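You operate a simulated robot arm through the tools that you are given. There is no shell and no other tool. Be economical: measure what you need, move in short steps, check, and stop when the job is done.

You run a simulated two-armed robot. Do the job below in one go: nothing can be reset, and whatever is moved stays where it is left.

Task
Wipe up the spill on the top of the wooden bench with the red rag and put it back.

Only the result counts: the job must be done as asked and must still hold three seconds after the hand-in. Knocking over, shifting, dropping, spilling or breaking anything else fails it.

Robot
Two 7-joint arms with two-finger parallel grippers on one trunk, on a base that drives. Base frame: it is fixed to the floor where the robot stands at the start and does not move with it; the origin is under the middle of the robot, x ahead of it, y to its left, z up. Lengths are in cm, angles in degrees, forces in N, time in s.
The left shoulder is at the start at [5, 16.5, 125.5], the right one opposite. With the tool pointing down near the work surface each hand reaches from about 22 to 70 cm from the robot's upright axis, wherever it stands, measured 20 degrees to its own side. Payload 3.91 kg a hand.
The tool frame of a hand sits at the grasp point between the pads (the TCP): z along the fingers, y along the line on which they close. The tips reach 3 cm beyond it. The gripper opens to 11 cm. The fingers are 2 cm wide and 1 cm thick; the gripper's body (4.8 by 11.2 cm) begins 5.5 cm behind the TCP.
Orientation is that of the tool frame in the base frame, as a unit quaternion [x, y, z, w]. With the fingers straight down and closing along the base's y, the tool's x points along the base's -x, its y along +y and its z along -z.

Tools
- The arms move only by the tool servo_tool. It takes "left_moves", "right_moves" or both (then of equal length, played together; a hand with none holds still); each is a list of rows, each a list of 7 numbers: the shift along the base's x, y, z in cm, then the turn, a rotation vector about the base's x, y, z in degrees, then the gripper command, from -1 (fully open) to 1 (shut), values between in proportion. In form: [[tx, ty, tz, rx, ry, rz, hand], ...]. A call has 1 to 20 rows; each row is the pose to reach, as a shift and turn from the pose commanded when the call began. A row lasts 0.2 s, in which the tool goes at most 5 cm and 8.6 degrees; a call with a longer step from one row to the next is refused whole, and so is a gripper value outside its range. A pose out of reach is approached as far as the arm can. The call stops where the force on the tool passes 40 N (or 10 N more than at its start, if that is more) or the arm is blocked; 0.2 s more then pass. The fingers move at their own pace (about 4.5 cm/s each) and stop on an object; they squeeze with about 34 N. The grip force told is the motor's: it shows also when the fingers shut on nothing. Time passes only in rows, and 0.2 s behind the last, so rows that repeat a pose let the fingers close. The reply holds the time, the measured pose of the TCP, the force on the tool along the base axes, the opening and the grip force, in the units named above and with some noise, with the torque about the TCP (base axes, N m) and any sound that the robot's microphone picked up.
- Cameras (640 x 400 px; columns grow to the right, rows downward): "scene" is now at [9.86, -3.34, 143.24]; the picture's right is [-0.48, -0.88, 0.00], its down [-0.60, 0.33, -0.73] and it looks along [0.64, -0.35, -0.68] (base axes); focal length 282 px, centre (320, 200). "left" rides on the left gripper at [7.2, -1.7, -10.3] in its tool frame; the picture's right is [0.23, 0.97, 0.00], its down [-0.76, 0.18, -0.62] and it looks along [-0.61, 0.14, 0.78] (tool axes); focal length 222 px, centre (320, 200). "right" rides on the right gripper at [7.3, 1.7, -10.3] in its tool frame; the picture's right is [-0.23, 0.97, 0.00], its down [-0.76, -0.18, -0.62] and it looks along [-0.61, -0.14, 0.78] (tool axes); focal length 222 px, centre (320, 200). There is no depth. A picture from a camera that has moved, and an enlarged one, comes with that camera's place and axes in the base frame and with its lens. The place of the scene camera against the robot may be out by one fixed shift of up to 2.5 cm in any direction.
- snapshot(camera): a new picture of that camera. No time passes.
- raise_lower(by): slides the trunk up (or, below 0, down) by that many cm; the arms and the scene camera ride with it, the base frame stays. It gives what a move gives, with no picture.
- drive_base(legs): drives the robot by 1 to 6 legs, each [ahead, left, turn to the left] in cm, cm and degrees, along the robot's own axes; the way and the turn of a leg run together, so that a leg with both is an arc; at most 150 cm and 180 degrees a leg. The arms and the cameras ride along, it lands a little off, and it stops where it bumps. It gives what a move gives.
- aim_head(pan, tilt): turns the head with the scene camera to pan (to the left, within 80 degrees either way) and tilt (down, from -29 to 69), counted from straight ahead of the robot. It gives what a move gives.
- inspect(camera, box): a new picture of the part [left, top, right, bottom] of that camera's present view, enlarged. No time passes.
- hand_in(): hands the job in; it is judged then, once.

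Go step by step. Nothing tells you exact positions but the pictures and the camera data: compare them with the known pose of the tool, close in by small moves and look again before you grip or let go. The budget is 120 turns and 100 pictures, counting those below and the enlarged ones. Unless the task says otherwise, let go and move clear before handing in, and close with one line.

The tools are called after ">>>" as name(argument=value, ...) on one line, values as JSON. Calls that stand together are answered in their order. servo_tool: Moves the arms, as the interface text tells. Its arguments: {"type":"object","properties":{"left_moves":{"type":"array","items":{"type":"array","items":{"type":"number"}}},"right_moves":{"type":"array","items":{"type":"array","items":{"type":"number"}}}},"required":[]} The other tools are called the same way: raise_lower (by) slides the trunk up or down; drive_base (legs) drives the base; aim_head (pan, tilt) turns the head that bears the scene camera; snapshot (camera) takes a picture; inspect (camera, box) takes an enlarged picture of a part of a camera's view; hand_in () hands the job in.

At the start:

```text
time_s: 0.0
left_tcp_pos: [41.46, 3.29, 119.55]
left_orientation: [-0.001, 1.0, 0.001, 0.001]
left_contact_force: [0.0, 0.6, 0.6]
left_wrist_torque: [0.01, 0.02, -0.01]
left_opening: 11.01
left_finger_force: 0.0
right_tcp_pos: [28.55, -30.28, 117.09]
right_orientation: [0.001, 1.0, 0.0, 0.0]
right_contact_force: [0.0, -0.3, 0.3]
right_wrist_torque: [-0.05, 0.01, 0.02]
right_opening: 11.0
right_finger_force: 0.0
trunk travel left (down, up): [-47.5, 2.8]
robot x, y, heading: [0.09, 0.05, 0.1]
head pan, tilt: [-28.5, 43.2]
```

scene: 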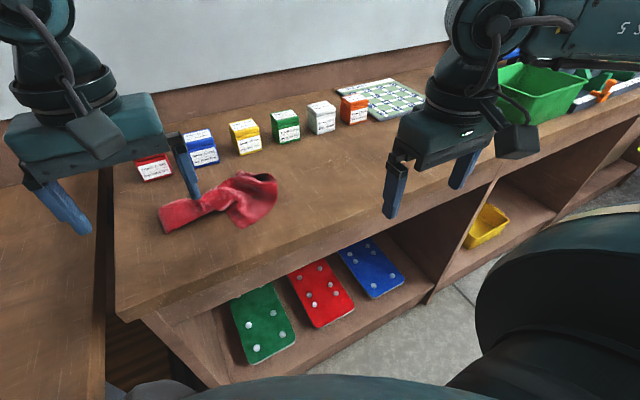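
right: 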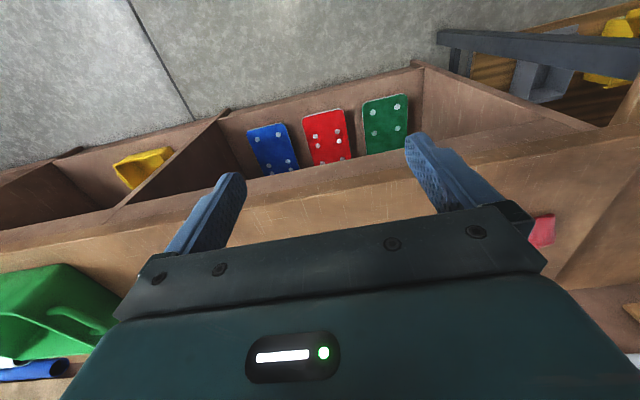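
left: 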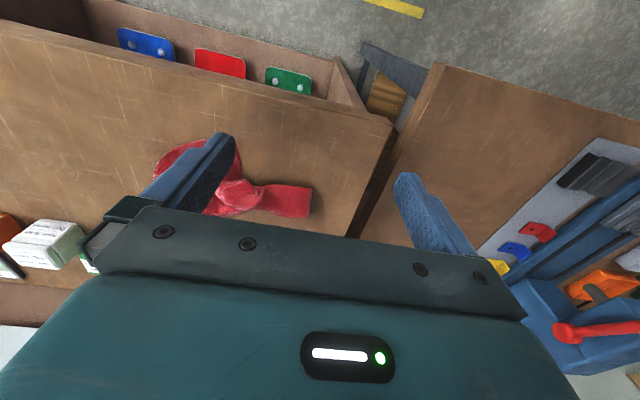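

I see a wooden shelf-bench ahead with a red rag lying on it, and another wooden surface to the left. I can't see the spill yet, so I'll look around first.

>>> aim_head(pan=20, tilt=43)

>>> snapshot(camera="scene")

>>> aim_head(pan=65, tilt=40)

>>> snapshot(camera="scene")

>>> aim_head(pan=-75, tilt=40)

>>> snapshot(camera="scene")

```text
time_s: 1.2
left_tcp_pos: [41.47, 3.31, 119.57]
left_orientation: [0.0, 1.0, 0.0, 0.0]
left_contact_force: [0.4, 0.2, 0.1]
left_wrist_torque: [0.03, -0.05, 0.01]
left_opening: 11.0
left_finger_force: 0.1
right_tcp_pos: [28.64, -30.36, 117.15]
right_orientation: [0.001, 1.0, 0.001, 0.0]
right_contact_force: [-0.8, 1.2, -0.1]
right_wrist_torque: [0.01, -0.02, 0.03]
right_opening: 11.01
right_finger_force: 0.0
trunk travel left (down, up): [-47.5, 2.8]
robot x, y, heading: [0.17, 0.35, -0.1]
head pan, tilt: [20.0, 43.0]
```

```text
96 pictures are left
camera scene: at [10.38, 3.44, 143.26], right [0.34, -0.94, 0.0], down [-0.64, -0.23, -0.73], along [0.69, 0.25, -0.68], focal length 282 px, centre (320, 200)
```

scene: 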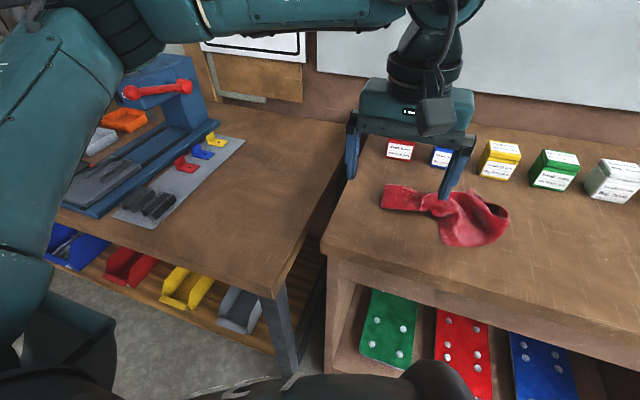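

```text
time_s: 2.3
left_tcp_pos: [41.48, 3.35, 119.62]
left_orientation: [0.0, 1.0, 0.0, 0.001]
left_contact_force: [-0.1, 0.7, 1.1]
left_wrist_torque: [-0.01, 0.01, 0.04]
left_opening: 11.03
left_finger_force: 0.0
right_tcp_pos: [28.48, -30.3, 117.21]
right_orientation: [0.002, 1.0, 0.0, 0.0]
right_contact_force: [0.0, 0.5, -0.2]
right_wrist_torque: [0.0, 0.03, 0.03]
right_opening: 11.02
right_finger_force: 0.1
trunk travel left (down, up): [-47.5, 2.8]
robot x, y, heading: [-0.02, 0.15, -0.2]
head pan, tilt: [65.0, 40.0]
```

```text
95 pictures are left
camera scene: at [6.19, 8.31, 143.7], right [0.91, -0.42, 0.0], down [-0.27, -0.58, -0.77], along [0.32, 0.69, -0.64], focal length 282 px, centre (320, 200)
```

scene: 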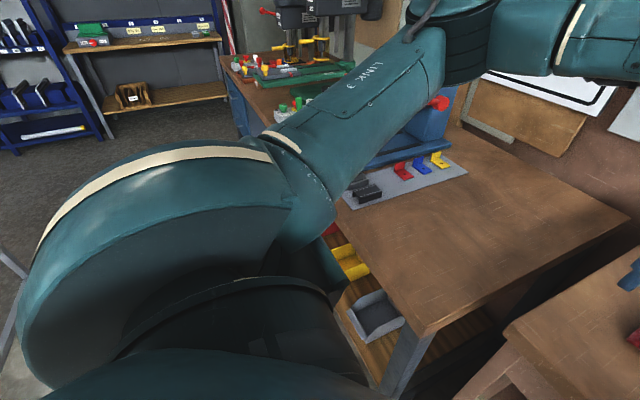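

```text
time_s: 4.5
left_tcp_pos: [41.41, 3.29, 119.41]
left_orientation: [-0.001, 1.0, 0.0, 0.001]
left_contact_force: [0.8, 0.1, 1.1]
left_wrist_torque: [0.0, 0.0, 0.01]
left_opening: 11.0
left_finger_force: 0.0
right_tcp_pos: [28.63, -30.34, 117.07]
right_orientation: [0.001, 1.0, 0.0, 0.0]
right_contact_force: [0.3, 0.7, -0.5]
right_wrist_torque: [-0.03, 0.05, 0.03]
right_opening: 11.0
right_finger_force: 0.0
trunk travel left (down, up): [-47.5, 2.8]
robot x, y, heading: [-0.21, 0.13, 0.4]
head pan, tilt: [-75.0, 40.0]
```

```text
94 pictures are left
camera scene: at [4.8, -7.6, 143.7], right [-0.97, -0.26, 0.0], down [-0.17, 0.62, -0.77], along [0.2, -0.74, -0.64], focal length 282 px, centre (320, 200)
```

scene: 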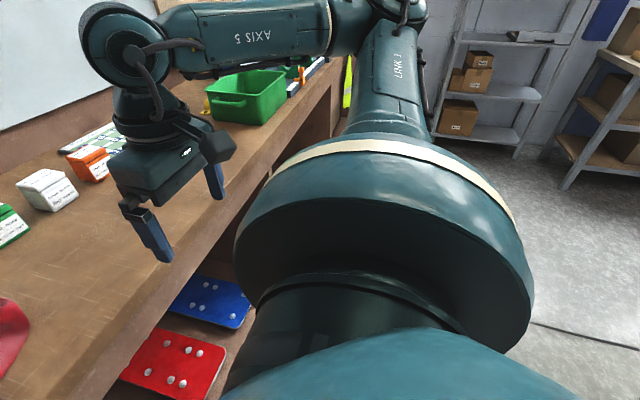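

No spill is obvious yet. I'll enlarge the view of each bench top to find it.

>>> aim_head(pan=-15, tilt=45)

>>> inspect(camera="scene", box=[0, 100, 320, 300])

>>> inspect(camera="scene", box=[300, 60, 640, 272])

>>> inspect(camera="left", box=[0, 0, 640, 280])

>>> inspect(camera="right", box=[0, 80, 640, 400])

```text
time_s: 5.8
left_tcp_pos: [41.39, 3.35, 119.55]
left_orientation: [-0.001, 1.0, 0.0, 0.001]
left_contact_force: [-0.2, 0.3, -0.5]
left_wrist_torque: [0.03, -0.03, 0.0]
left_opening: 10.99
left_finger_force: 0.1
right_tcp_pos: [28.51, -30.36, 117.15]
right_orientation: [0.0, 1.0, 0.0, 0.0]
right_contact_force: [-0.6, 0.0, -0.5]
right_wrist_torque: [-0.01, -0.02, 0.0]
right_opening: 11.0
right_finger_force: 0.0
trunk travel left (down, up): [-47.5, 2.8]
robot x, y, heading: [0.24, -0.3, 0.1]
head pan, tilt: [-15.0, 45.0]
```

```text
2.00 times, centred on (160, 200) of scene
camera zoom: at [10.44, -1.5, 142.97], right [-0.26, -0.97, 0.0], down [-0.68, 0.18, -0.71], along [0.68, -0.18, -0.71], focal length 565 px, centre (640, 200)
```

zoom: 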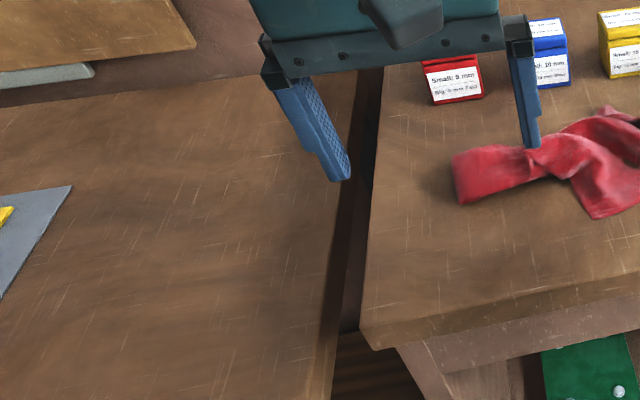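

```text
1.88 times, centred on (470, 166) of scene
camera zoom: at [10.44, -1.5, 142.97], right [-0.26, -0.97, 0.0], down [-0.68, 0.18, -0.71], along [0.68, -0.18, -0.71], focal length 532 px, centre (38, 264)
```

zoom: 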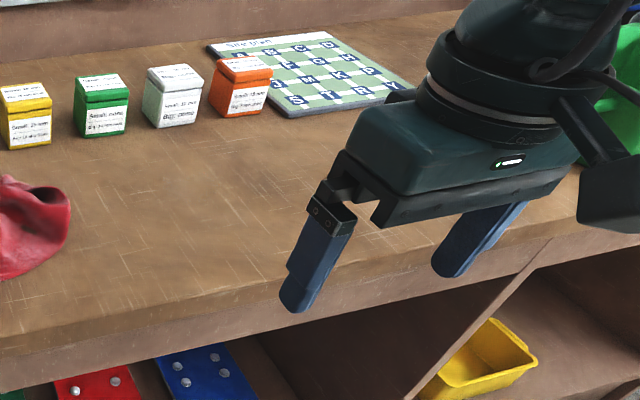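

```text
1.00 times, centred on (320, 140) of left (not enlarged: the box is as wide or as high as the picture)
camera zoom: at [34.34, 1.6, 129.99], right [-0.23, 0.97, 0.0], down [0.76, 0.18, 0.62], along [0.61, 0.14, -0.78], focal length 222 px, centre (320, 260)
```

zoom: 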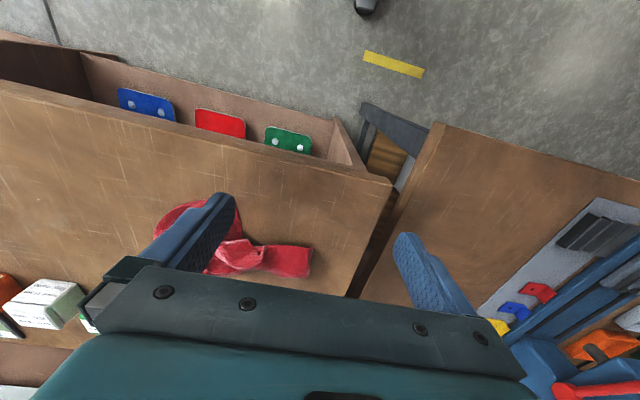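

```text
1.00 times, centred on (320, 240) of right (not enlarged: the box is as wide or as high as the picture)
camera zoom: at [21.24, -28.61, 127.53], right [0.23, 0.97, 0.0], down [0.76, -0.18, 0.62], along [0.61, -0.14, -0.78], focal length 222 px, centre (320, 160)
```

zoom: 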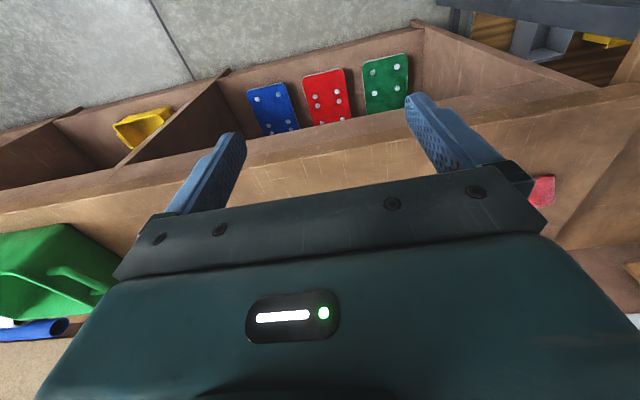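

Nothing spill-like shows up on the visible parts. The arms block much of the view, so I'll back away from the benches and look again.

>>> drive_base(legs=[[-50, 0, 0]])

>>> aim_head(pan=45, tilt=25)

>>> snapshot(camera="scene")

>>> aim_head(pan=-40, tilt=25)

>>> snapshot(camera="scene")

>>> aim_head(pan=0, tilt=30)

>>> snapshot(camera="scene")

```text
time_s: 8.8
left_tcp_pos: [-8.65, 3.32, 119.56]
left_orientation: [0.0, 1.0, 0.0, 0.001]
left_contact_force: [-0.4, -0.5, -0.2]
left_wrist_torque: [-0.02, 0.03, 0.01]
left_opening: 11.03
left_finger_force: 0.0
right_tcp_pos: [-21.47, -30.34, 117.09]
right_orientation: [0.001, 1.0, 0.0, 0.001]
right_contact_force: [-1.1, -0.1, 0.1]
right_wrist_torque: [-0.02, -0.01, -0.01]
right_opening: 10.99
right_finger_force: 0.0
trunk travel left (down, up): [-47.5, 2.8]
robot x, y, heading: [-50.19, 0.19, -0.0]
head pan, tilt: [-15.0, 45.0]
```

```text
time_s: 10.1
left_tcp_pos: [-8.6, 3.2, 119.41]
left_orientation: [0.0, 1.0, 0.0, 0.001]
left_contact_force: [-1.0, -0.1, -0.3]
left_wrist_torque: [0.0, 0.0, -0.01]
left_opening: 11.01
left_finger_force: 0.0
right_tcp_pos: [-21.45, -30.34, 117.12]
right_orientation: [0.001, 1.0, 0.001, 0.001]
right_contact_force: [0.0, 0.9, 0.3]
right_wrist_torque: [0.02, -0.02, 0.0]
right_opening: 11.01
right_finger_force: 0.0
trunk travel left (down, up): [-47.5, 2.8]
robot x, y, heading: [-49.95, -0.28, -0.1]
head pan, tilt: [45.0, 25.0]
```

```text
89 pictures are left
camera scene: at [-40.92, 7.12, 146.03], right [0.71, -0.71, 0.0], down [-0.3, -0.3, -0.91], along [0.64, 0.64, -0.42], focal length 282 px, centre (320, 200)
```

scene: 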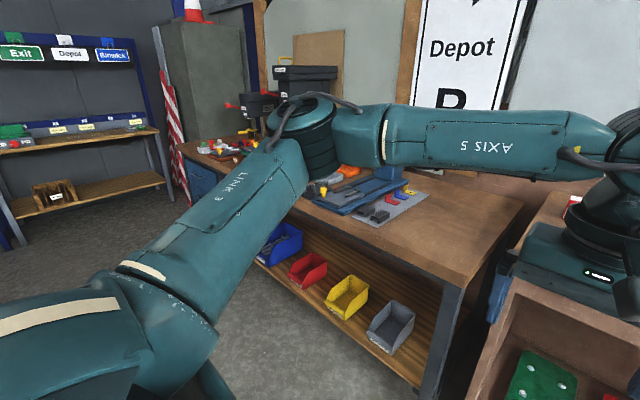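

```text
time_s: 11.7
left_tcp_pos: [-8.5, 3.3, 119.5]
left_orientation: [0.0, 1.0, 0.0, 0.001]
left_contact_force: [0.2, 0.2, 0.0]
left_wrist_torque: [-0.02, 0.02, -0.01]
left_opening: 11.02
left_finger_force: 0.0
right_tcp_pos: [-21.54, -30.24, 117.12]
right_orientation: [0.0, 1.0, 0.0, 0.0]
right_contact_force: [0.1, 0.1, -0.1]
right_wrist_torque: [0.01, 0.04, -0.02]
right_opening: 11.01
right_finger_force: 0.0
trunk travel left (down, up): [-47.5, 2.8]
robot x, y, heading: [-50.5, 0.4, -0.2]
head pan, tilt: [-40.0, 25.0]
```

```text
88 pictures are left
camera scene: at [-40.38, -5.3, 146.03], right [-0.64, -0.77, 0.0], down [-0.32, 0.27, -0.91], along [0.69, -0.58, -0.42], focal length 282 px, centre (320, 200)
```

scene: 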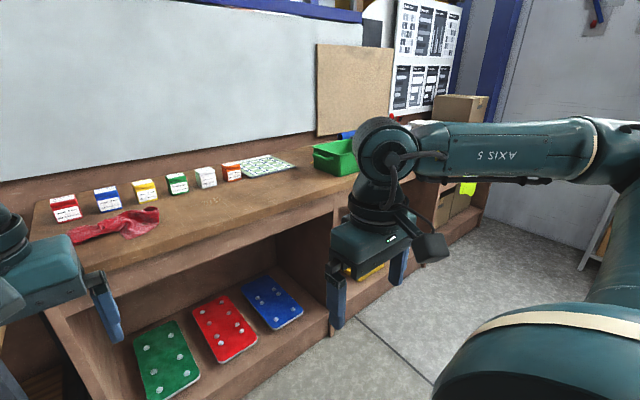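

```text
time_s: 12.7
left_tcp_pos: [-8.52, 3.28, 119.57]
left_orientation: [0.0, 1.0, -0.001, 0.001]
left_contact_force: [-0.4, -0.5, -0.2]
left_wrist_torque: [0.0, -0.01, -0.03]
left_opening: 10.99
left_finger_force: 0.1
right_tcp_pos: [-21.5, -30.35, 117.3]
right_orientation: [0.001, 1.0, 0.001, 0.0]
right_contact_force: [0.5, -0.4, 0.0]
right_wrist_torque: [0.0, 0.02, -0.01]
right_opening: 11.01
right_finger_force: 0.0
trunk travel left (down, up): [-47.5, 2.8]
robot x, y, heading: [-49.81, 0.04, 0.2]
head pan, tilt: [0.0, 30.0]
```

```text
87 pictures are left
camera scene: at [-38.4, 0.61, 145.24], right [0.0, -1.0, 0.0], down [-0.5, 0.0, -0.87], along [0.87, 0.0, -0.5], focal length 282 px, centre (320, 200)
```

scene: 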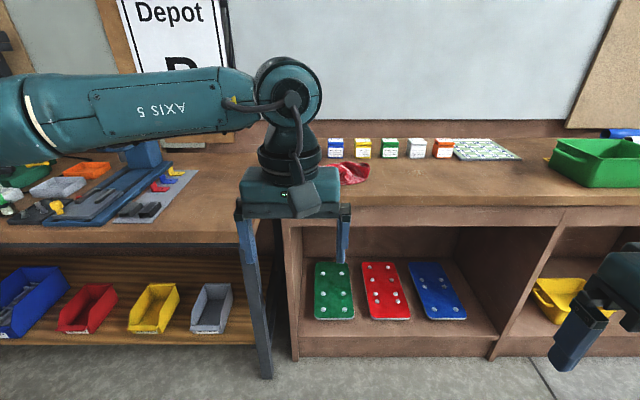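

Still nothing clear. I'll enlarge the bench top between the rag and the green bin, where there seem to be faint changes in shade.

>>> aim_head(pan=-30, tilt=30)

>>> inspect(camera="scene", box=[80, 100, 240, 200])

>>> inspect(camera="scene", box=[200, 80, 360, 180])

>>> inspect(camera="scene", box=[340, 80, 500, 180])

```text
time_s: 13.7
left_tcp_pos: [-8.41, 3.25, 119.52]
left_orientation: [0.0, 1.0, 0.0, 0.001]
left_contact_force: [0.1, -0.6, 0.1]
left_wrist_torque: [0.0, 0.04, 0.01]
left_opening: 11.0
left_finger_force: 0.0
right_tcp_pos: [-21.53, -30.21, 117.06]
right_orientation: [0.001, 1.0, 0.0, 0.0]
right_contact_force: [0.3, -0.6, -0.1]
right_wrist_torque: [0.02, 0.02, 0.0]
right_opening: 10.99
right_finger_force: 0.1
trunk travel left (down, up): [-47.5, 2.8]
robot x, y, heading: [-49.6, 0.1, -0.1]
head pan, tilt: [-30.0, 30.0]
```

```text
4.00 times, centred on (160, 150) of scene
camera zoom: at [-39.61, -3.9, 145.24], right [-0.5, -0.87, 0.0], down [-0.43, 0.25, -0.87], along [0.75, -0.43, -0.5], focal length 1130 px, centre (960, 400)
```

zoom: 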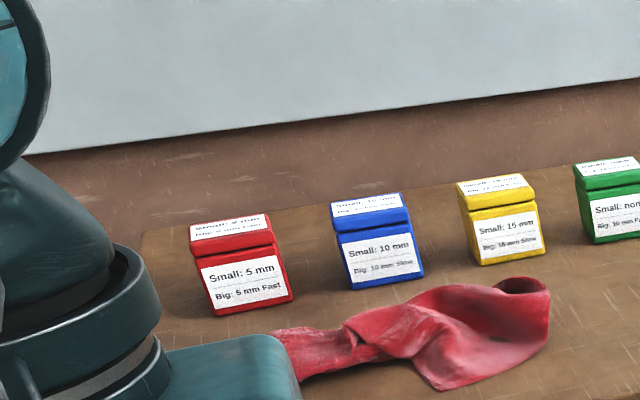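

```text
4.00 times, centred on (280, 130) of scene
camera zoom: at [-39.61, -3.9, 145.24], right [-0.5, -0.87, 0.0], down [-0.43, 0.25, -0.87], along [0.75, -0.43, -0.5], focal length 1130 px, centre (480, 480)
```

zoom: 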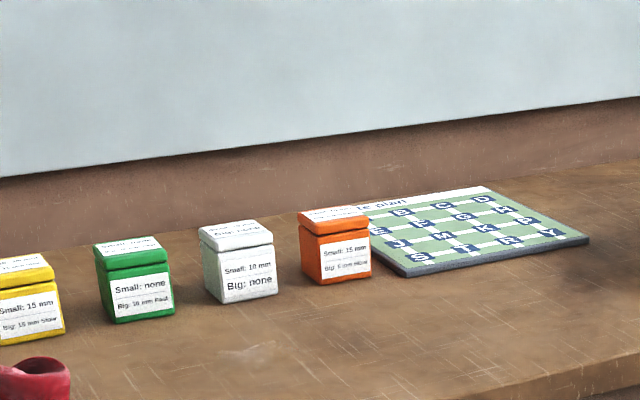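

```text
4.00 times, centred on (420, 130) of scene
camera zoom: at [-39.61, -3.9, 145.24], right [-0.5, -0.87, 0.0], down [-0.43, 0.25, -0.87], along [0.75, -0.43, -0.5], focal length 1130 px, centre (-80, 480)
```

zoom: 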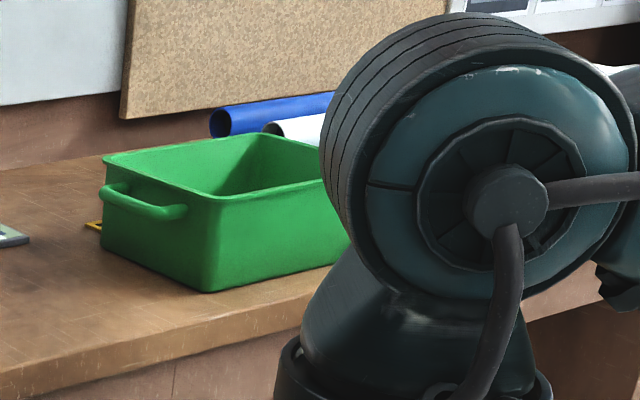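

There's a faint lighter patch in front of the white box, around [54, -32]. I'll drive closer and look at it from another angle.

>>> drive_base(legs=[[38, 0, 0]])

>>> aim_head(pan=-28, tilt=35)

>>> inspect(camera="scene", box=[160, 100, 480, 300])

>>> snapshot(camera="scene")

```text
time_s: 16.1
left_tcp_pos: [29.35, 3.33, 119.48]
left_orientation: [0.001, 1.0, 0.0, 0.001]
left_contact_force: [-0.1, 0.7, -0.5]
left_wrist_torque: [0.0, -0.01, -0.04]
left_opening: 11.01
left_finger_force: 0.0
right_tcp_pos: [16.41, -30.3, 117.15]
right_orientation: [0.001, 1.0, 0.0, 0.0]
right_contact_force: [0.1, 0.3, 0.2]
right_wrist_torque: [-0.02, -0.01, -0.01]
right_opening: 11.01
right_finger_force: 0.1
trunk travel left (down, up): [-47.5, 2.8]
robot x, y, heading: [-12.29, 0.01, 0.3]
head pan, tilt: [-30.0, 30.0]
```

```text
time_s: 16.7
left_tcp_pos: [29.23, 3.4, 119.55]
left_orientation: [0.001, 1.0, 0.0, 0.001]
left_contact_force: [0.3, 0.3, -0.5]
left_wrist_torque: [0.0, 0.0, 0.0]
left_opening: 11.02
left_finger_force: 0.1
right_tcp_pos: [16.44, -30.31, 117.18]
right_orientation: [0.001, 1.0, 0.0, 0.001]
right_contact_force: [0.3, 0.4, -0.7]
right_wrist_torque: [0.01, 0.0, -0.03]
right_opening: 11.01
right_finger_force: 0.2
trunk travel left (down, up): [-47.5, 2.8]
robot x, y, heading: [-12.38, -0.12, 0.0]
head pan, tilt: [-28.0, 35.0]
```

```text
2.00 times, centred on (320, 200) of scene
camera zoom: at [-1.86, -3.52, 144.46], right [-0.47, -0.88, 0.0], down [-0.51, 0.27, -0.82], along [0.72, -0.38, -0.57], focal length 565 px, centre (320, 200)
```

zoom: 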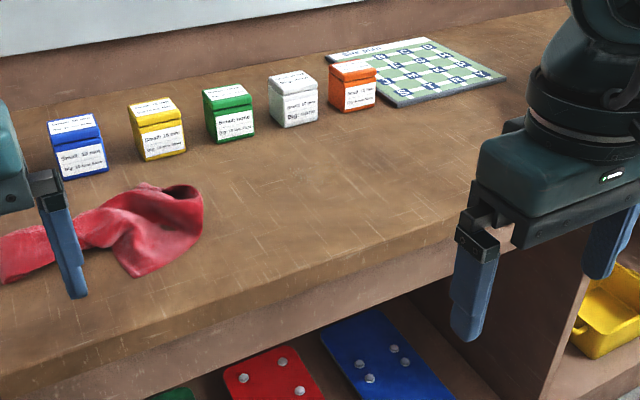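

```text
82 pictures are left
camera scene: at [-1.86, -3.52, 144.46], right [-0.47, -0.88, 0.0], down [-0.51, 0.27, -0.82], along [0.72, -0.38, -0.57], focal length 282 px, centre (320, 200)
```

scene: 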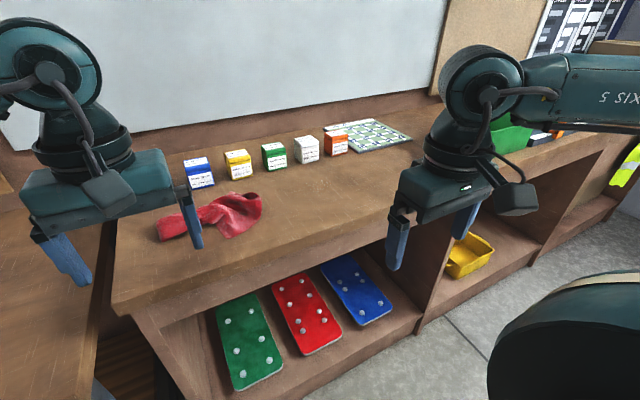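

The patch isn't clear from here, so I'll enlarge more.

>>> inspect(camera="scene", box=[240, 150, 400, 250])

>>> inspect(camera="scene", box=[480, 90, 640, 190])

>>> aim_head(pan=55, tilt=35)

>>> snapshot(camera="scene")

>>> inspect(camera="scene", box=[320, 100, 640, 300])

```text
4.00 times, centred on (320, 200) of scene
camera zoom: at [-1.86, -3.52, 144.46], right [-0.47, -0.88, 0.0], down [-0.51, 0.27, -0.82], along [0.72, -0.38, -0.57], focal length 1130 px, centre (320, 200)
```

zoom: 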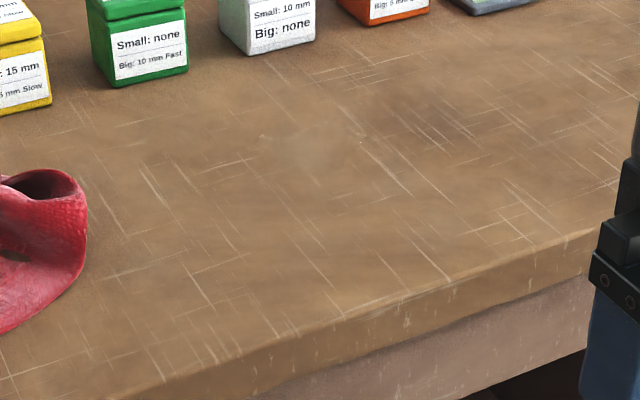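

```text
4.00 times, centred on (560, 140) of scene
camera zoom: at [-1.86, -3.52, 144.46], right [-0.47, -0.88, 0.0], down [-0.51, 0.27, -0.82], along [0.72, -0.38, -0.57], focal length 1130 px, centre (-640, 440)
```

zoom: 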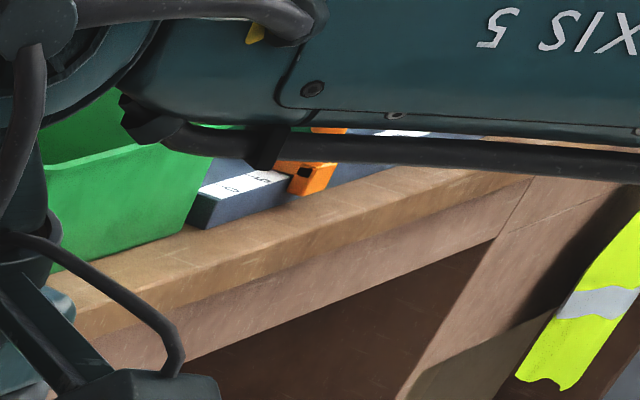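

```text
time_s: 18.3
left_tcp_pos: [29.3, 3.26, 119.62]
left_orientation: [0.0, 1.0, 0.001, 0.001]
left_contact_force: [0.4, 0.7, -0.2]
left_wrist_torque: [0.01, 0.01, 0.0]
left_opening: 11.0
left_finger_force: 0.0
right_tcp_pos: [16.36, -30.33, 117.22]
right_orientation: [0.001, 1.0, 0.0, 0.0]
right_contact_force: [-0.1, -0.6, -0.2]
right_wrist_torque: [-0.02, 0.0, 0.0]
right_opening: 11.01
right_finger_force: 0.1
trunk travel left (down, up): [-47.5, 2.8]
robot x, y, heading: [-12.41, -0.16, -0.2]
head pan, tilt: [55.0, 35.0]
```

```text
79 pictures are left
camera scene: at [-4.57, 7.82, 144.46], right [0.82, -0.57, 0.0], down [-0.33, -0.47, -0.82], along [0.47, 0.67, -0.57], focal length 282 px, centre (320, 200)
```

scene: 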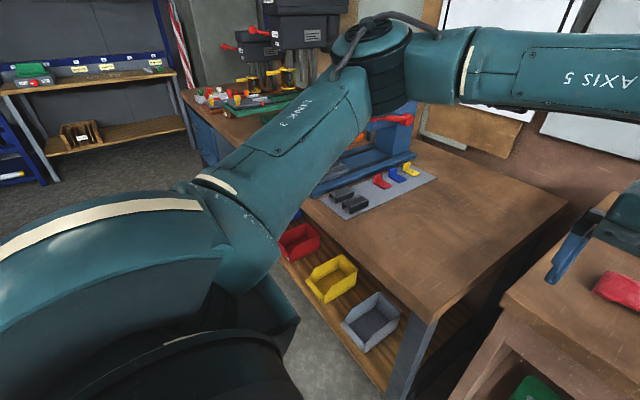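

```text
2.00 times, centred on (480, 200) of scene
camera zoom: at [-4.57, 7.82, 144.46], right [0.82, -0.57, 0.0], down [-0.33, -0.47, -0.82], along [0.47, 0.67, -0.57], focal length 565 px, centre (0, 200)
```

zoom: 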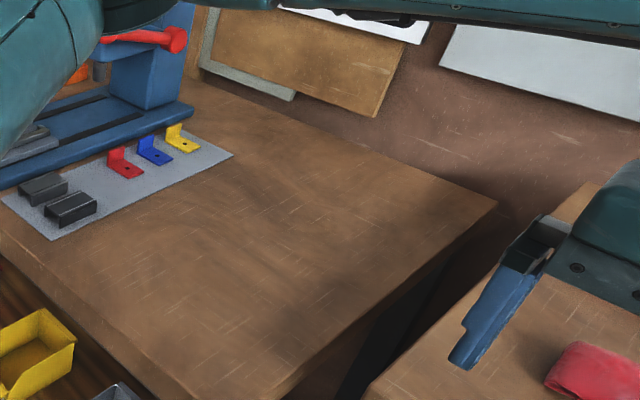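

There is a faint round patch on the bench, and both views put it at about [54.5, -32.5, 102]. I'll drive back to the start spot and bring the right wrist camera over it to check.

>>> drive_base(legs=[[12.3, 0, 0]])

>>> servo_tool(right_moves=[[4, 0, 2, 0, 0, 0, -1], [8, 0, 4, 0, 0, 0, -1], [12, 0, 6, 0, 0, 0, -1], [16, 0, 6, 0, 0, 0, -1], [20, 0, 6, 0, 0, 0, -1], [24, 0, 6, 0, 0, 0, -1], [28, 0, 6, 0, 0, 0, -1], [28, 0, 6, 0, 0, 0, -1]])

>>> snapshot(camera="right")

>>> aim_head(pan=-30, tilt=45)

>>> snapshot(camera="scene")

```text
time_s: 19.6
left_tcp_pos: [41.77, 3.23, 119.4]
left_orientation: [0.0, 1.0, 0.0, 0.0]
left_contact_force: [0.1, -0.4, -0.5]
left_wrist_torque: [0.01, 0.02, -0.02]
left_opening: 11.0
left_finger_force: 0.0
right_tcp_pos: [28.78, -30.42, 117.17]
right_orientation: [0.001, 1.0, 0.0, -0.001]
right_contact_force: [-0.1, 0.3, -0.5]
right_wrist_torque: [0.02, 0.01, -0.05]
right_opening: 11.01
right_finger_force: 0.0
trunk travel left (down, up): [-47.5, 2.8]
robot x, y, heading: [0.46, 0.11, -0.2]
head pan, tilt: [55.0, 35.0]
```

```text
time_s: 21.4
left_tcp_pos: [41.6, 3.2, 119.56]
left_orientation: [0.0, 1.0, -0.001, 0.001]
left_contact_force: [-0.4, -0.4, 1.1]
left_wrist_torque: [-0.01, 0.03, -0.01]
left_opening: 10.98
left_finger_force: 0.0
right_tcp_pos: [56.69, -30.41, 123.25]
right_orientation: [0.0, 1.0, 0.0, 0.001]
right_contact_force: [-0.1, 0.3, -0.1]
right_wrist_torque: [-0.05, -0.03, -0.01]
right_opening: 11.01
right_finger_force: 0.1
trunk travel left (down, up): [-47.5, 2.8]
robot x, y, heading: [0.05, 0.16, -0.3]
head pan, tilt: [55.0, 35.0]
```

```text
77 pictures are left
camera right: at [49.25, -28.7, 133.65], right [0.23, 0.97, 0.0], down [0.76, -0.18, 0.62], along [0.61, -0.14, -0.78], focal length 222 px, centre (320, 200)
```

right: 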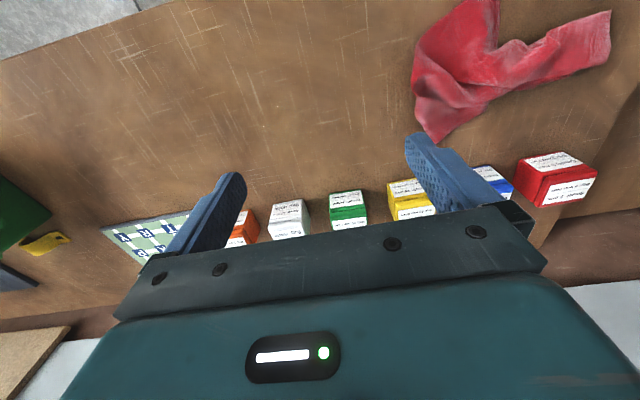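

```text
time_s: 22.9
left_tcp_pos: [41.61, 3.24, 119.49]
left_orientation: [-0.001, 1.0, 0.0, 0.0]
left_contact_force: [0.7, -0.5, 0.4]
left_wrist_torque: [0.04, 0.05, 0.01]
left_opening: 11.03
left_finger_force: 0.0
right_tcp_pos: [56.7, -30.47, 123.19]
right_orientation: [0.002, 1.0, 0.0, 0.0]
right_contact_force: [0.2, -0.3, -0.4]
right_wrist_torque: [-0.02, 0.0, 0.01]
right_opening: 11.01
right_finger_force: 0.2
trunk travel left (down, up): [-47.5, 2.8]
robot x, y, heading: [-0.2, 0.15, -0.3]
head pan, tilt: [-30.0, 45.0]
```

```text
76 pictures are left
camera scene: at [9.76, -3.45, 142.97], right [-0.5, -0.87, 0.0], down [-0.61, 0.35, -0.71], along [0.61, -0.35, -0.71], focal length 282 px, centre (320, 200)
```

scene: 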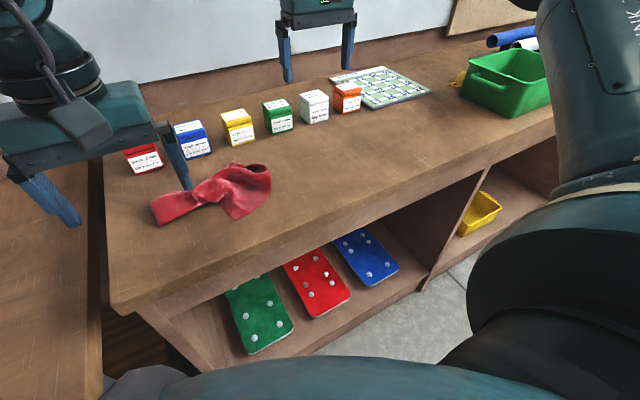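

Now the right camera looks straight down on the area. I'll enlarge it.

>>> inspect(camera="right", box=[180, 20, 420, 170])

>>> inspect(camera="scene", box=[230, 100, 470, 250])

>>> inspect(camera="right", box=[0, 20, 240, 170])

```text
2.67 times, centred on (300, 95) of right
camera zoom: at [49.34, -28.74, 133.58], right [0.23, 0.97, 0.0], down [0.76, -0.18, 0.62], along [0.61, -0.14, -0.78], focal length 592 px, centre (373, 480)
```

zoom: 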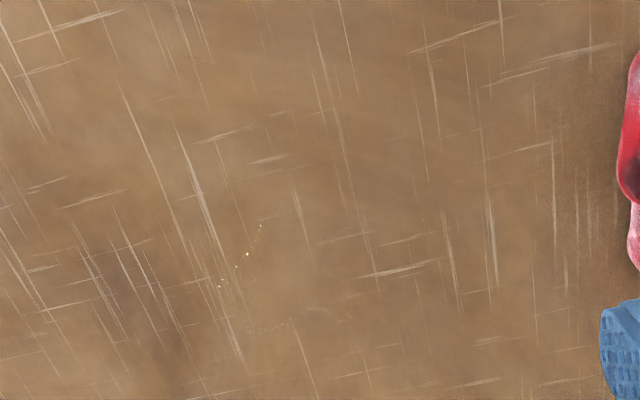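

```text
2.67 times, centred on (350, 175) of scene
camera zoom: at [9.76, -3.45, 142.97], right [-0.5, -0.87, 0.0], down [-0.61, 0.35, -0.71], along [0.61, -0.35, -0.71], focal length 753 px, centre (240, 267)
```

zoom: 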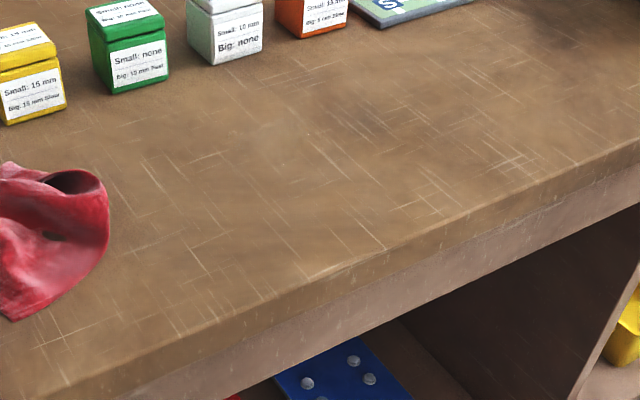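

```text
2.67 times, centred on (120, 95) of right
camera zoom: at [49.34, -28.74, 133.58], right [0.23, 0.97, 0.0], down [0.76, -0.18, 0.62], along [0.61, -0.14, -0.78], focal length 592 px, centre (853, 480)
```

zoom: 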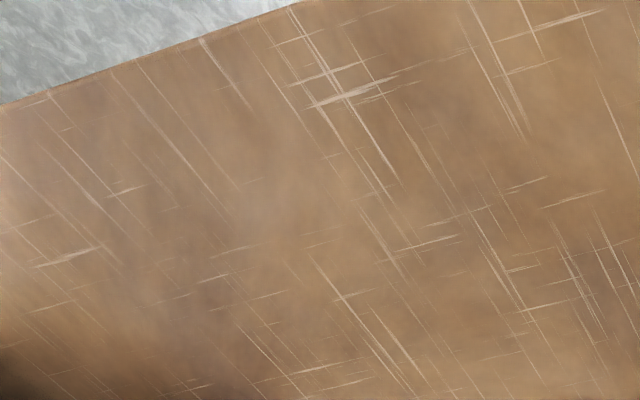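

I can see small bright specks along an arc, which looks like the rim of a clear puddle. I'll enlarge further to find its outline.

>>> inspect(camera="right", box=[240, 85, 344, 150])

>>> inspect(camera="scene", box=[295, 125, 391, 185])

```text
6.15 times, centred on (292, 118) of right
camera zoom: at [49.34, -28.74, 133.58], right [0.23, 0.97, 0.0], down [0.76, -0.18, 0.62], along [0.61, -0.14, -0.78], focal length 1367 px, centre (492, 708)
```

zoom: 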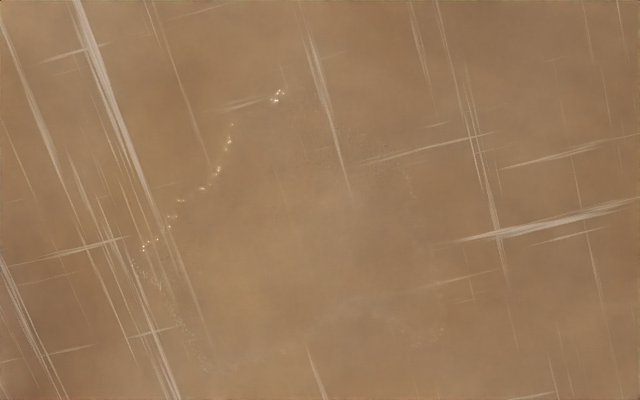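

```text
6.67 times, centred on (343, 155) of scene
camera zoom: at [9.76, -3.45, 142.97], right [-0.5, -0.87, 0.0], down [-0.61, 0.35, -0.71], along [0.61, -0.35, -0.71], focal length 1883 px, centre (167, 500)
```

zoom: 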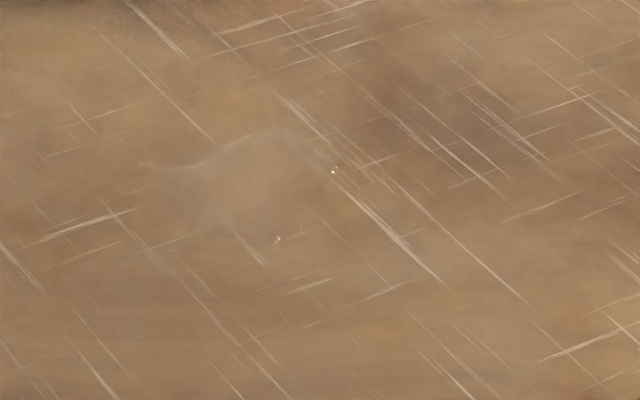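

The spill is a clear puddle of about 8 x 7 cm centred near [60, -36], and the bench top is at z≈100. I'll pull the left arm out of the view, shift the base 15 cm to the right, and turn the right hand so its fingers close along x for the rag's neck.

>>> servo_tool(left_moves=[[-4, 1, 0, 0, 0, 0, -1], [-8, 2, 0, 0, 0, 0, -1], [-12, 3, 0, 0, 0, 0, -1], [-16, 4, 0, 0, 0, 0, -1], [-18, 5, 0, 0, 0, 0, -1]])

>>> drive_base(legs=[[0, -15, 0]])

>>> servo_tool(right_moves=[[-1, 4, 0, 0, 0, 8.4, -1], [-1, 8, 0, 0, 0, 16.8, -1], [-1, 12, 0, 0, 0, 25.2, -1], [-1, 16, 0, 0, 0, 33.6, -1], [-1, 20, 0, 0, 0, 42, -1], [-1, 24, 0, 0, 0, 50.4, -1], [-1, 28, 0, 0, 0, 58.8, -1], [-1, 32, 0, 0, 0, 67.2, -1], [-1, 34, 0, 0, 0, 75.6, -1], [-1, 34, 0, 0, 0, 84, -1], [-1, 34, 0, 0, 0, 90, -1], [-1, 34, 0, 0, 0, 90, -1]])

>>> snapshot(camera="right")

>>> aim_head(pan=5, tilt=48)

>>> snapshot(camera="scene")

```text
time_s: 24.1
left_tcp_pos: [23.68, 8.38, 119.53]
left_orientation: [0.001, 1.0, -0.001, 0.001]
left_contact_force: [0.2, 0.3, 0.4]
left_wrist_torque: [0.0, 0.03, 0.01]
left_opening: 10.99
left_finger_force: 0.0
right_tcp_pos: [56.65, -30.38, 123.29]
right_orientation: [0.0, 1.0, 0.001, 0.001]
right_contact_force: [-0.5, 0.4, -1.0]
right_wrist_torque: [0.01, 0.01, 0.0]
right_opening: 11.0
right_finger_force: 0.0
trunk travel left (down, up): [-47.5, 2.8]
robot x, y, heading: [0.11, 0.14, 0.1]
head pan, tilt: [-30.0, 45.0]
```

```text
time_s: 26.1
left_tcp_pos: [23.65, -6.56, 119.6]
left_orientation: [0.0, 1.0, 0.001, 0.001]
left_contact_force: [-0.4, 0.7, -1.2]
left_wrist_torque: [0.05, 0.02, 0.0]
left_opening: 11.01
left_finger_force: 0.0
right_tcp_pos: [56.73, -45.45, 123.18]
right_orientation: [0.0, 1.0, 0.0, 0.0]
right_contact_force: [0.2, -0.2, -0.1]
right_wrist_torque: [0.0, -0.01, 0.01]
right_opening: 10.97
right_finger_force: 0.1
trunk travel left (down, up): [-47.5, 2.8]
robot x, y, heading: [0.48, -15.21, -0.1]
head pan, tilt: [-30.0, 45.0]
```

```text
time_s: 28.7
left_tcp_pos: [23.62, -6.51, 119.59]
left_orientation: [0.0, 1.0, 0.0, 0.001]
left_contact_force: [0.3, 0.2, -0.6]
left_wrist_torque: [0.01, -0.02, 0.01]
left_opening: 10.99
left_finger_force: 0.1
right_tcp_pos: [29.58, -23.09, 118.78]
right_orientation: [-0.69, 0.724, -0.009, 0.011]
right_contact_force: [0.0, -0.3, 0.5]
right_wrist_torque: [-0.02, -0.02, -0.02]
right_opening: 11.0
right_finger_force: 0.1
right hand out of reach, approached as far as the arm can: row 2, 3, 4, 5, 6, 7, 8, 9, 10, 11, 12
trunk travel left (down, up): [-47.5, 2.8]
robot x, y, heading: [0.43, -15.09, 0.1]
head pan, tilt: [-30.0, 45.0]
```

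```text
70 pictures are left
camera right: at [27.17, -30.26, 129.04], right [-0.96, 0.27, -0.03], down [0.2, 0.75, 0.63], along [0.19, 0.6, -0.78], focal length 222 px, centre (320, 200)
```

right: 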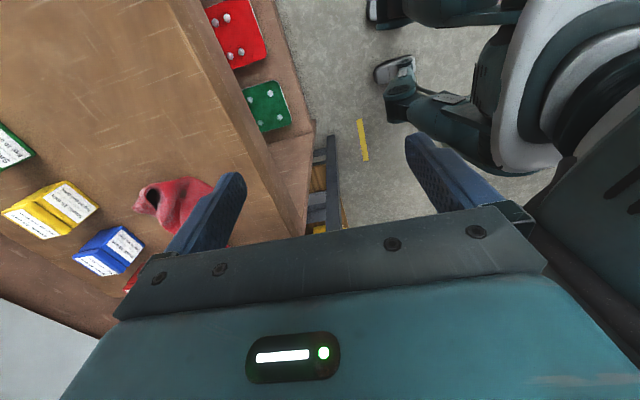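

```text
time_s: 29.7
left_tcp_pos: [23.65, -6.53, 119.57]
left_orientation: [0.001, 1.0, 0.0, 0.001]
left_contact_force: [-0.5, -0.9, -0.3]
left_wrist_torque: [-0.02, 0.01, 0.01]
left_opening: 11.0
left_finger_force: 0.1
right_tcp_pos: [29.59, -23.05, 118.67]
right_orientation: [-0.69, 0.724, -0.009, 0.011]
right_contact_force: [0.0, 0.3, -0.2]
right_wrist_torque: [0.0, -0.02, 0.03]
right_opening: 10.99
right_finger_force: 0.1
trunk travel left (down, up): [-47.5, 2.8]
robot x, y, heading: [0.31, -14.81, 0.1]
head pan, tilt: [5.0, 48.0]
```

```text
69 pictures are left
camera scene: at [10.56, -13.61, 142.56], right [0.09, -1.0, 0.0], down [-0.74, -0.06, -0.67], along [0.67, 0.06, -0.74], focal length 282 px, centre (320, 200)
```

scene: 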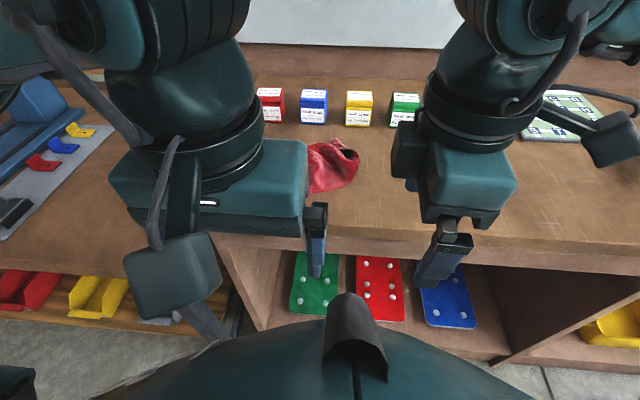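

The right arm couldn't reach that turned pose. I'll check what pose it now counts as commanded, then undo the turn.

>>> servo_tool(right_moves=[[0, 0, 0, 0, 0, -8, -1], [0, 0, 0, 0, 0, -16, -1], [0, 0, 0, 0, 0, -24, -1], [0, 0, 0, 0, 0, -32, -1], [0, 0, 0, 0, 0, -40, -1], [0, 0, 0, 0, 0, -48, -1], [0, 0, 0, 0, 0, -56, -1], [0, 0, 0, 0, 0, -64, -1], [0, 0, 0, 0, 0, -72, -1], [0, 0, 0, 0, 0, -80, -1], [0, 0, 0, 0, 0, -88, -1]])

```text
time_s: 32.1
left_tcp_pos: [23.59, -6.56, 119.55]
left_orientation: [0.0, 1.0, 0.0, 0.001]
left_contact_force: [-0.2, -0.5, -0.7]
left_wrist_torque: [0.0, -0.04, 0.03]
left_opening: 10.98
left_finger_force: 0.2
right_tcp_pos: [29.57, -23.72, 118.36]
right_orientation: [-0.025, 1.0, -0.011, 0.003]
right_contact_force: [0.3, -0.1, -0.1]
right_wrist_torque: [-0.01, 0.01, 0.03]
right_opening: 10.97
right_finger_force: 0.1
right hand out of reach, approached as far as the arm can: row 10, 11
trunk travel left (down, up): [-47.5, 2.8]
robot x, y, heading: [0.47, -15.01, -0.2]
head pan, tilt: [5.0, 48.0]
```

The commanded pose simply follows the hand. I'll try moving ahead in short steps with the hand unturned, and raise it a little.

>>> servo_tool(right_moves=[[2, -2, 2, 0, 0, 0, -1], [6, -3, 4, 0, 0, 0, -1], [10, -3, 4, 0, 0, 0, -1], [14, -3, 4, 0, 0, 0, -1], [18, -3, 4, 0, 0, 0, -1], [22, -3, 4, 0, 0, 0, -1], [26, -3, 4, 0, 0, 0, -1], [26, -3, 4, 0, 0, 0, -1]])

```text
time_s: 33.9
left_tcp_pos: [23.77, -6.56, 119.46]
left_orientation: [0.001, 1.0, 0.0, 0.002]
left_contact_force: [0.2, -0.2, -1.7]
left_wrist_torque: [0.02, -0.03, 0.04]
left_opening: 11.0
left_finger_force: 0.0
right_tcp_pos: [50.38, -31.7, 121.44]
right_orientation: [-0.026, 1.0, -0.011, 0.003]
right_contact_force: [0.1, -1.1, 0.6]
right_wrist_torque: [-0.02, 0.0, 0.0]
right_opening: 11.0
right_finger_force: 0.1
right hand out of reach, approached as far as the arm can: row 4, 5, 6, 7, 8
trunk travel left (down, up): [-47.5, 2.8]
robot x, y, heading: [0.06, -14.79, 0.2]
head pan, tilt: [5.0, 48.0]
```

The right hand can't reach inward at that distance, only straight out or to its own side. So I'll set the base at y≈-10 and turn it left about 27° to bring the rag to its own side.

>>> drive_base(legs=[[0, 5, 0], [0, 0, 27]])

>>> aim_head(pan=-30, tilt=46)

>>> snapshot(camera="scene")

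>>> snapshot(camera="right")

```text
time_s: 36.4
left_tcp_pos: [17.25, 8.08, 119.61]
left_orientation: [-0.232, 0.973, 0.0, 0.001]
left_contact_force: [-0.3, 0.1, -0.6]
left_wrist_torque: [-0.01, 0.0, -0.04]
left_opening: 10.99
left_finger_force: 0.1
right_tcp_pos: [52.5, -2.22, 121.34]
right_orientation: [-0.258, 0.966, -0.01, 0.006]
right_contact_force: [0.1, -0.6, 0.4]
right_wrist_torque: [0.01, 0.0, 0.0]
right_opening: 11.0
right_finger_force: 0.0
trunk travel left (down, up): [-47.5, 2.8]
robot x, y, heading: [0.11, -10.16, 26.9]
head pan, tilt: [5.0, 48.0]
```

```text
time_s: 37.4
left_tcp_pos: [17.29, 8.23, 119.51]
left_orientation: [-0.232, 0.973, 0.0, 0.0]
left_contact_force: [0.2, 0.1, 0.1]
left_wrist_torque: [0.04, -0.02, -0.02]
left_opening: 10.98
left_finger_force: 0.0
right_tcp_pos: [52.4, -2.21, 121.37]
right_orientation: [-0.256, 0.966, -0.009, 0.006]
right_contact_force: [-0.9, -1.4, 0.5]
right_wrist_torque: [0.01, 0.0, 0.03]
right_opening: 11.01
right_finger_force: 0.1
trunk travel left (down, up): [-47.5, 2.8]
robot x, y, heading: [0.34, -10.02, 26.7]
head pan, tilt: [-30.0, 46.0]
```

```text
68 pictures are left
camera scene: at [10.44, -8.42, 142.83], right [-0.05, -1.0, 0.0], down [-0.72, 0.04, -0.69], along [0.69, -0.04, -0.72], focal length 282 px, centre (320, 200)
```

scene: 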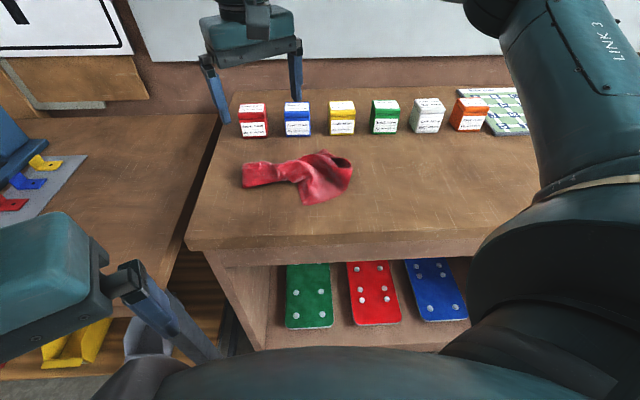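

```text
67 pictures are left
camera right: at [45.12, -4.23, 131.65], right [-0.29, 0.96, -0.02], down [0.74, 0.23, 0.63], along [0.61, 0.17, -0.77], focal length 222 px, centre (320, 200)
```

right: 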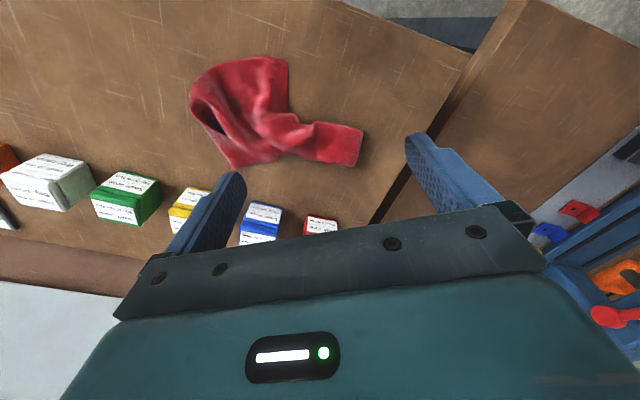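

Now I have a clear view of the rag from both cameras. I'll enlarge it to pick the grip point.

>>> inspect(camera="right", box=[170, 40, 394, 180])

>>> inspect(camera="scene", box=[224, 130, 384, 230])

```text
2.86 times, centred on (282, 110) of right
camera zoom: at [45.12, -4.23, 131.65], right [-0.29, 0.96, -0.02], down [0.74, 0.23, 0.63], along [0.61, 0.17, -0.77], focal length 635 px, centre (429, 457)
```

zoom: 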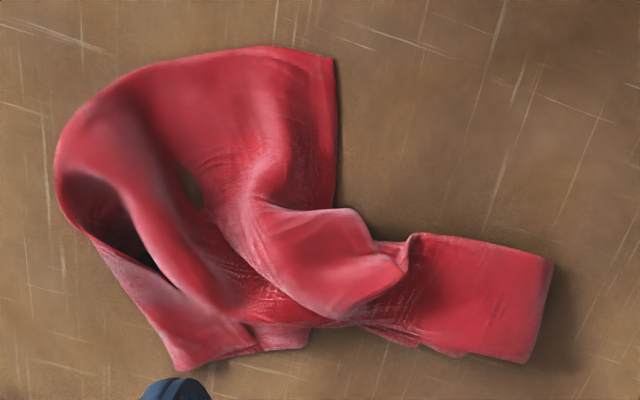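

```text
4.00 times, centred on (304, 180) of scene
camera zoom: at [10.44, -8.42, 142.83], right [-0.05, -1.0, 0.0], down [-0.72, 0.04, -0.69], along [0.69, -0.04, -0.72], focal length 1130 px, centre (384, 280)
```

zoom: 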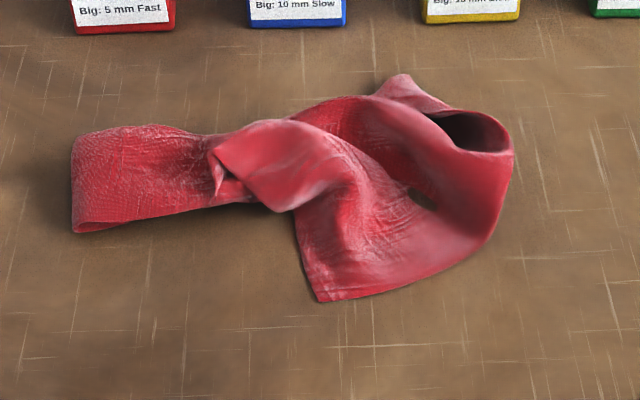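

The rag is bunched, with a neck about 5 cm wide at around [59, -4.5]. I'll turn the hand another 60° so it closes along x, and hover over the neck.

>>> servo_tool(right_moves=[[1, -0.5, 0, 0, 0, 7.5, -1], [2, -1, 0, 0, 0, 15, -1], [3, -1.5, 0, 0, 0, 22.5, -1], [4, -2, 0, 0, 0, 30, -1], [5, -2.3, 0, 0, 0, 37.5, -1], [6, -2.3, -1, 0, 0, 45, -1], [6.6, -2.3, -3, 0, 0, 52.5, -1], [6.6, -2.3, -5, 0, 0, 60, -1], [6.6, -2.3, -7, 0, 0, 60, -1], [6.6, -2.3, -7, 0, 0, 60, -1]])

>>> snapshot(camera="right")

>>> snapshot(camera="scene")

```text
time_s: 39.6
left_tcp_pos: [17.32, 8.15, 119.53]
left_orientation: [-0.232, 0.973, 0.0, 0.001]
left_contact_force: [-0.4, -0.5, 0.3]
left_wrist_torque: [0.01, -0.03, -0.01]
left_opening: 10.99
left_finger_force: 0.0
right_tcp_pos: [42.77, -2.63, 113.88]
right_orientation: [-0.705, 0.709, -0.007, 0.012]
right_contact_force: [0.2, 0.0, -0.4]
right_wrist_torque: [-0.01, 0.0, 0.0]
right_opening: 11.01
right_finger_force: 0.1
right hand out of reach, approached as far as the arm can: row 5, 6, 7, 8, 9, 10
trunk travel left (down, up): [-47.5, 2.8]
robot x, y, heading: [0.16, -9.79, 26.6]
head pan, tilt: [-30.0, 46.0]
```

```text
64 pictures are left
camera right: at [40.67, -9.98, 124.14], right [-0.97, 0.23, -0.02], down [0.17, 0.76, 0.63], along [0.17, 0.61, -0.77], focal length 222 px, centre (320, 200)
```

right: 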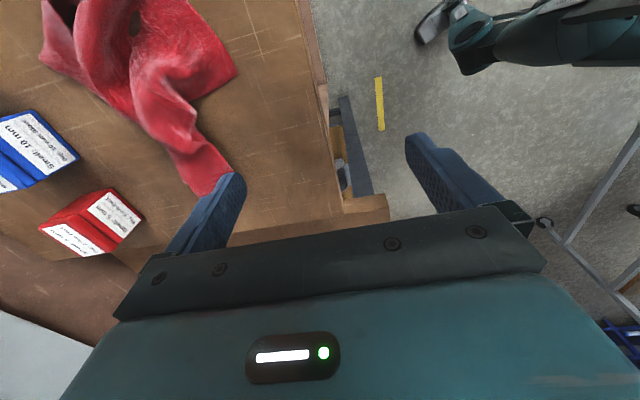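

```text
63 pictures are left
camera scene: at [10.43, -8.42, 142.83], right [-0.06, -1.0, 0.0], down [-0.72, 0.04, -0.69], along [0.69, -0.04, -0.72], focal length 282 px, centre (320, 200)
```

scene: 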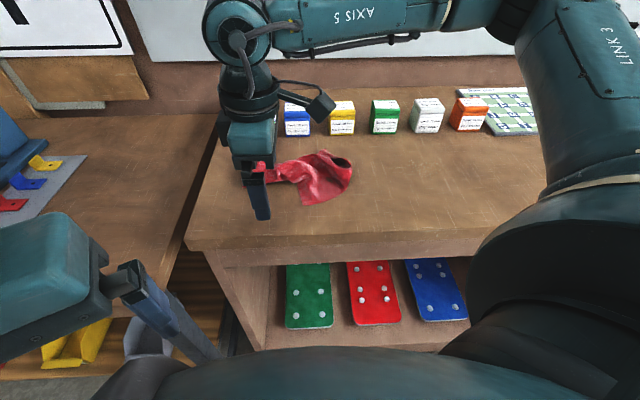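

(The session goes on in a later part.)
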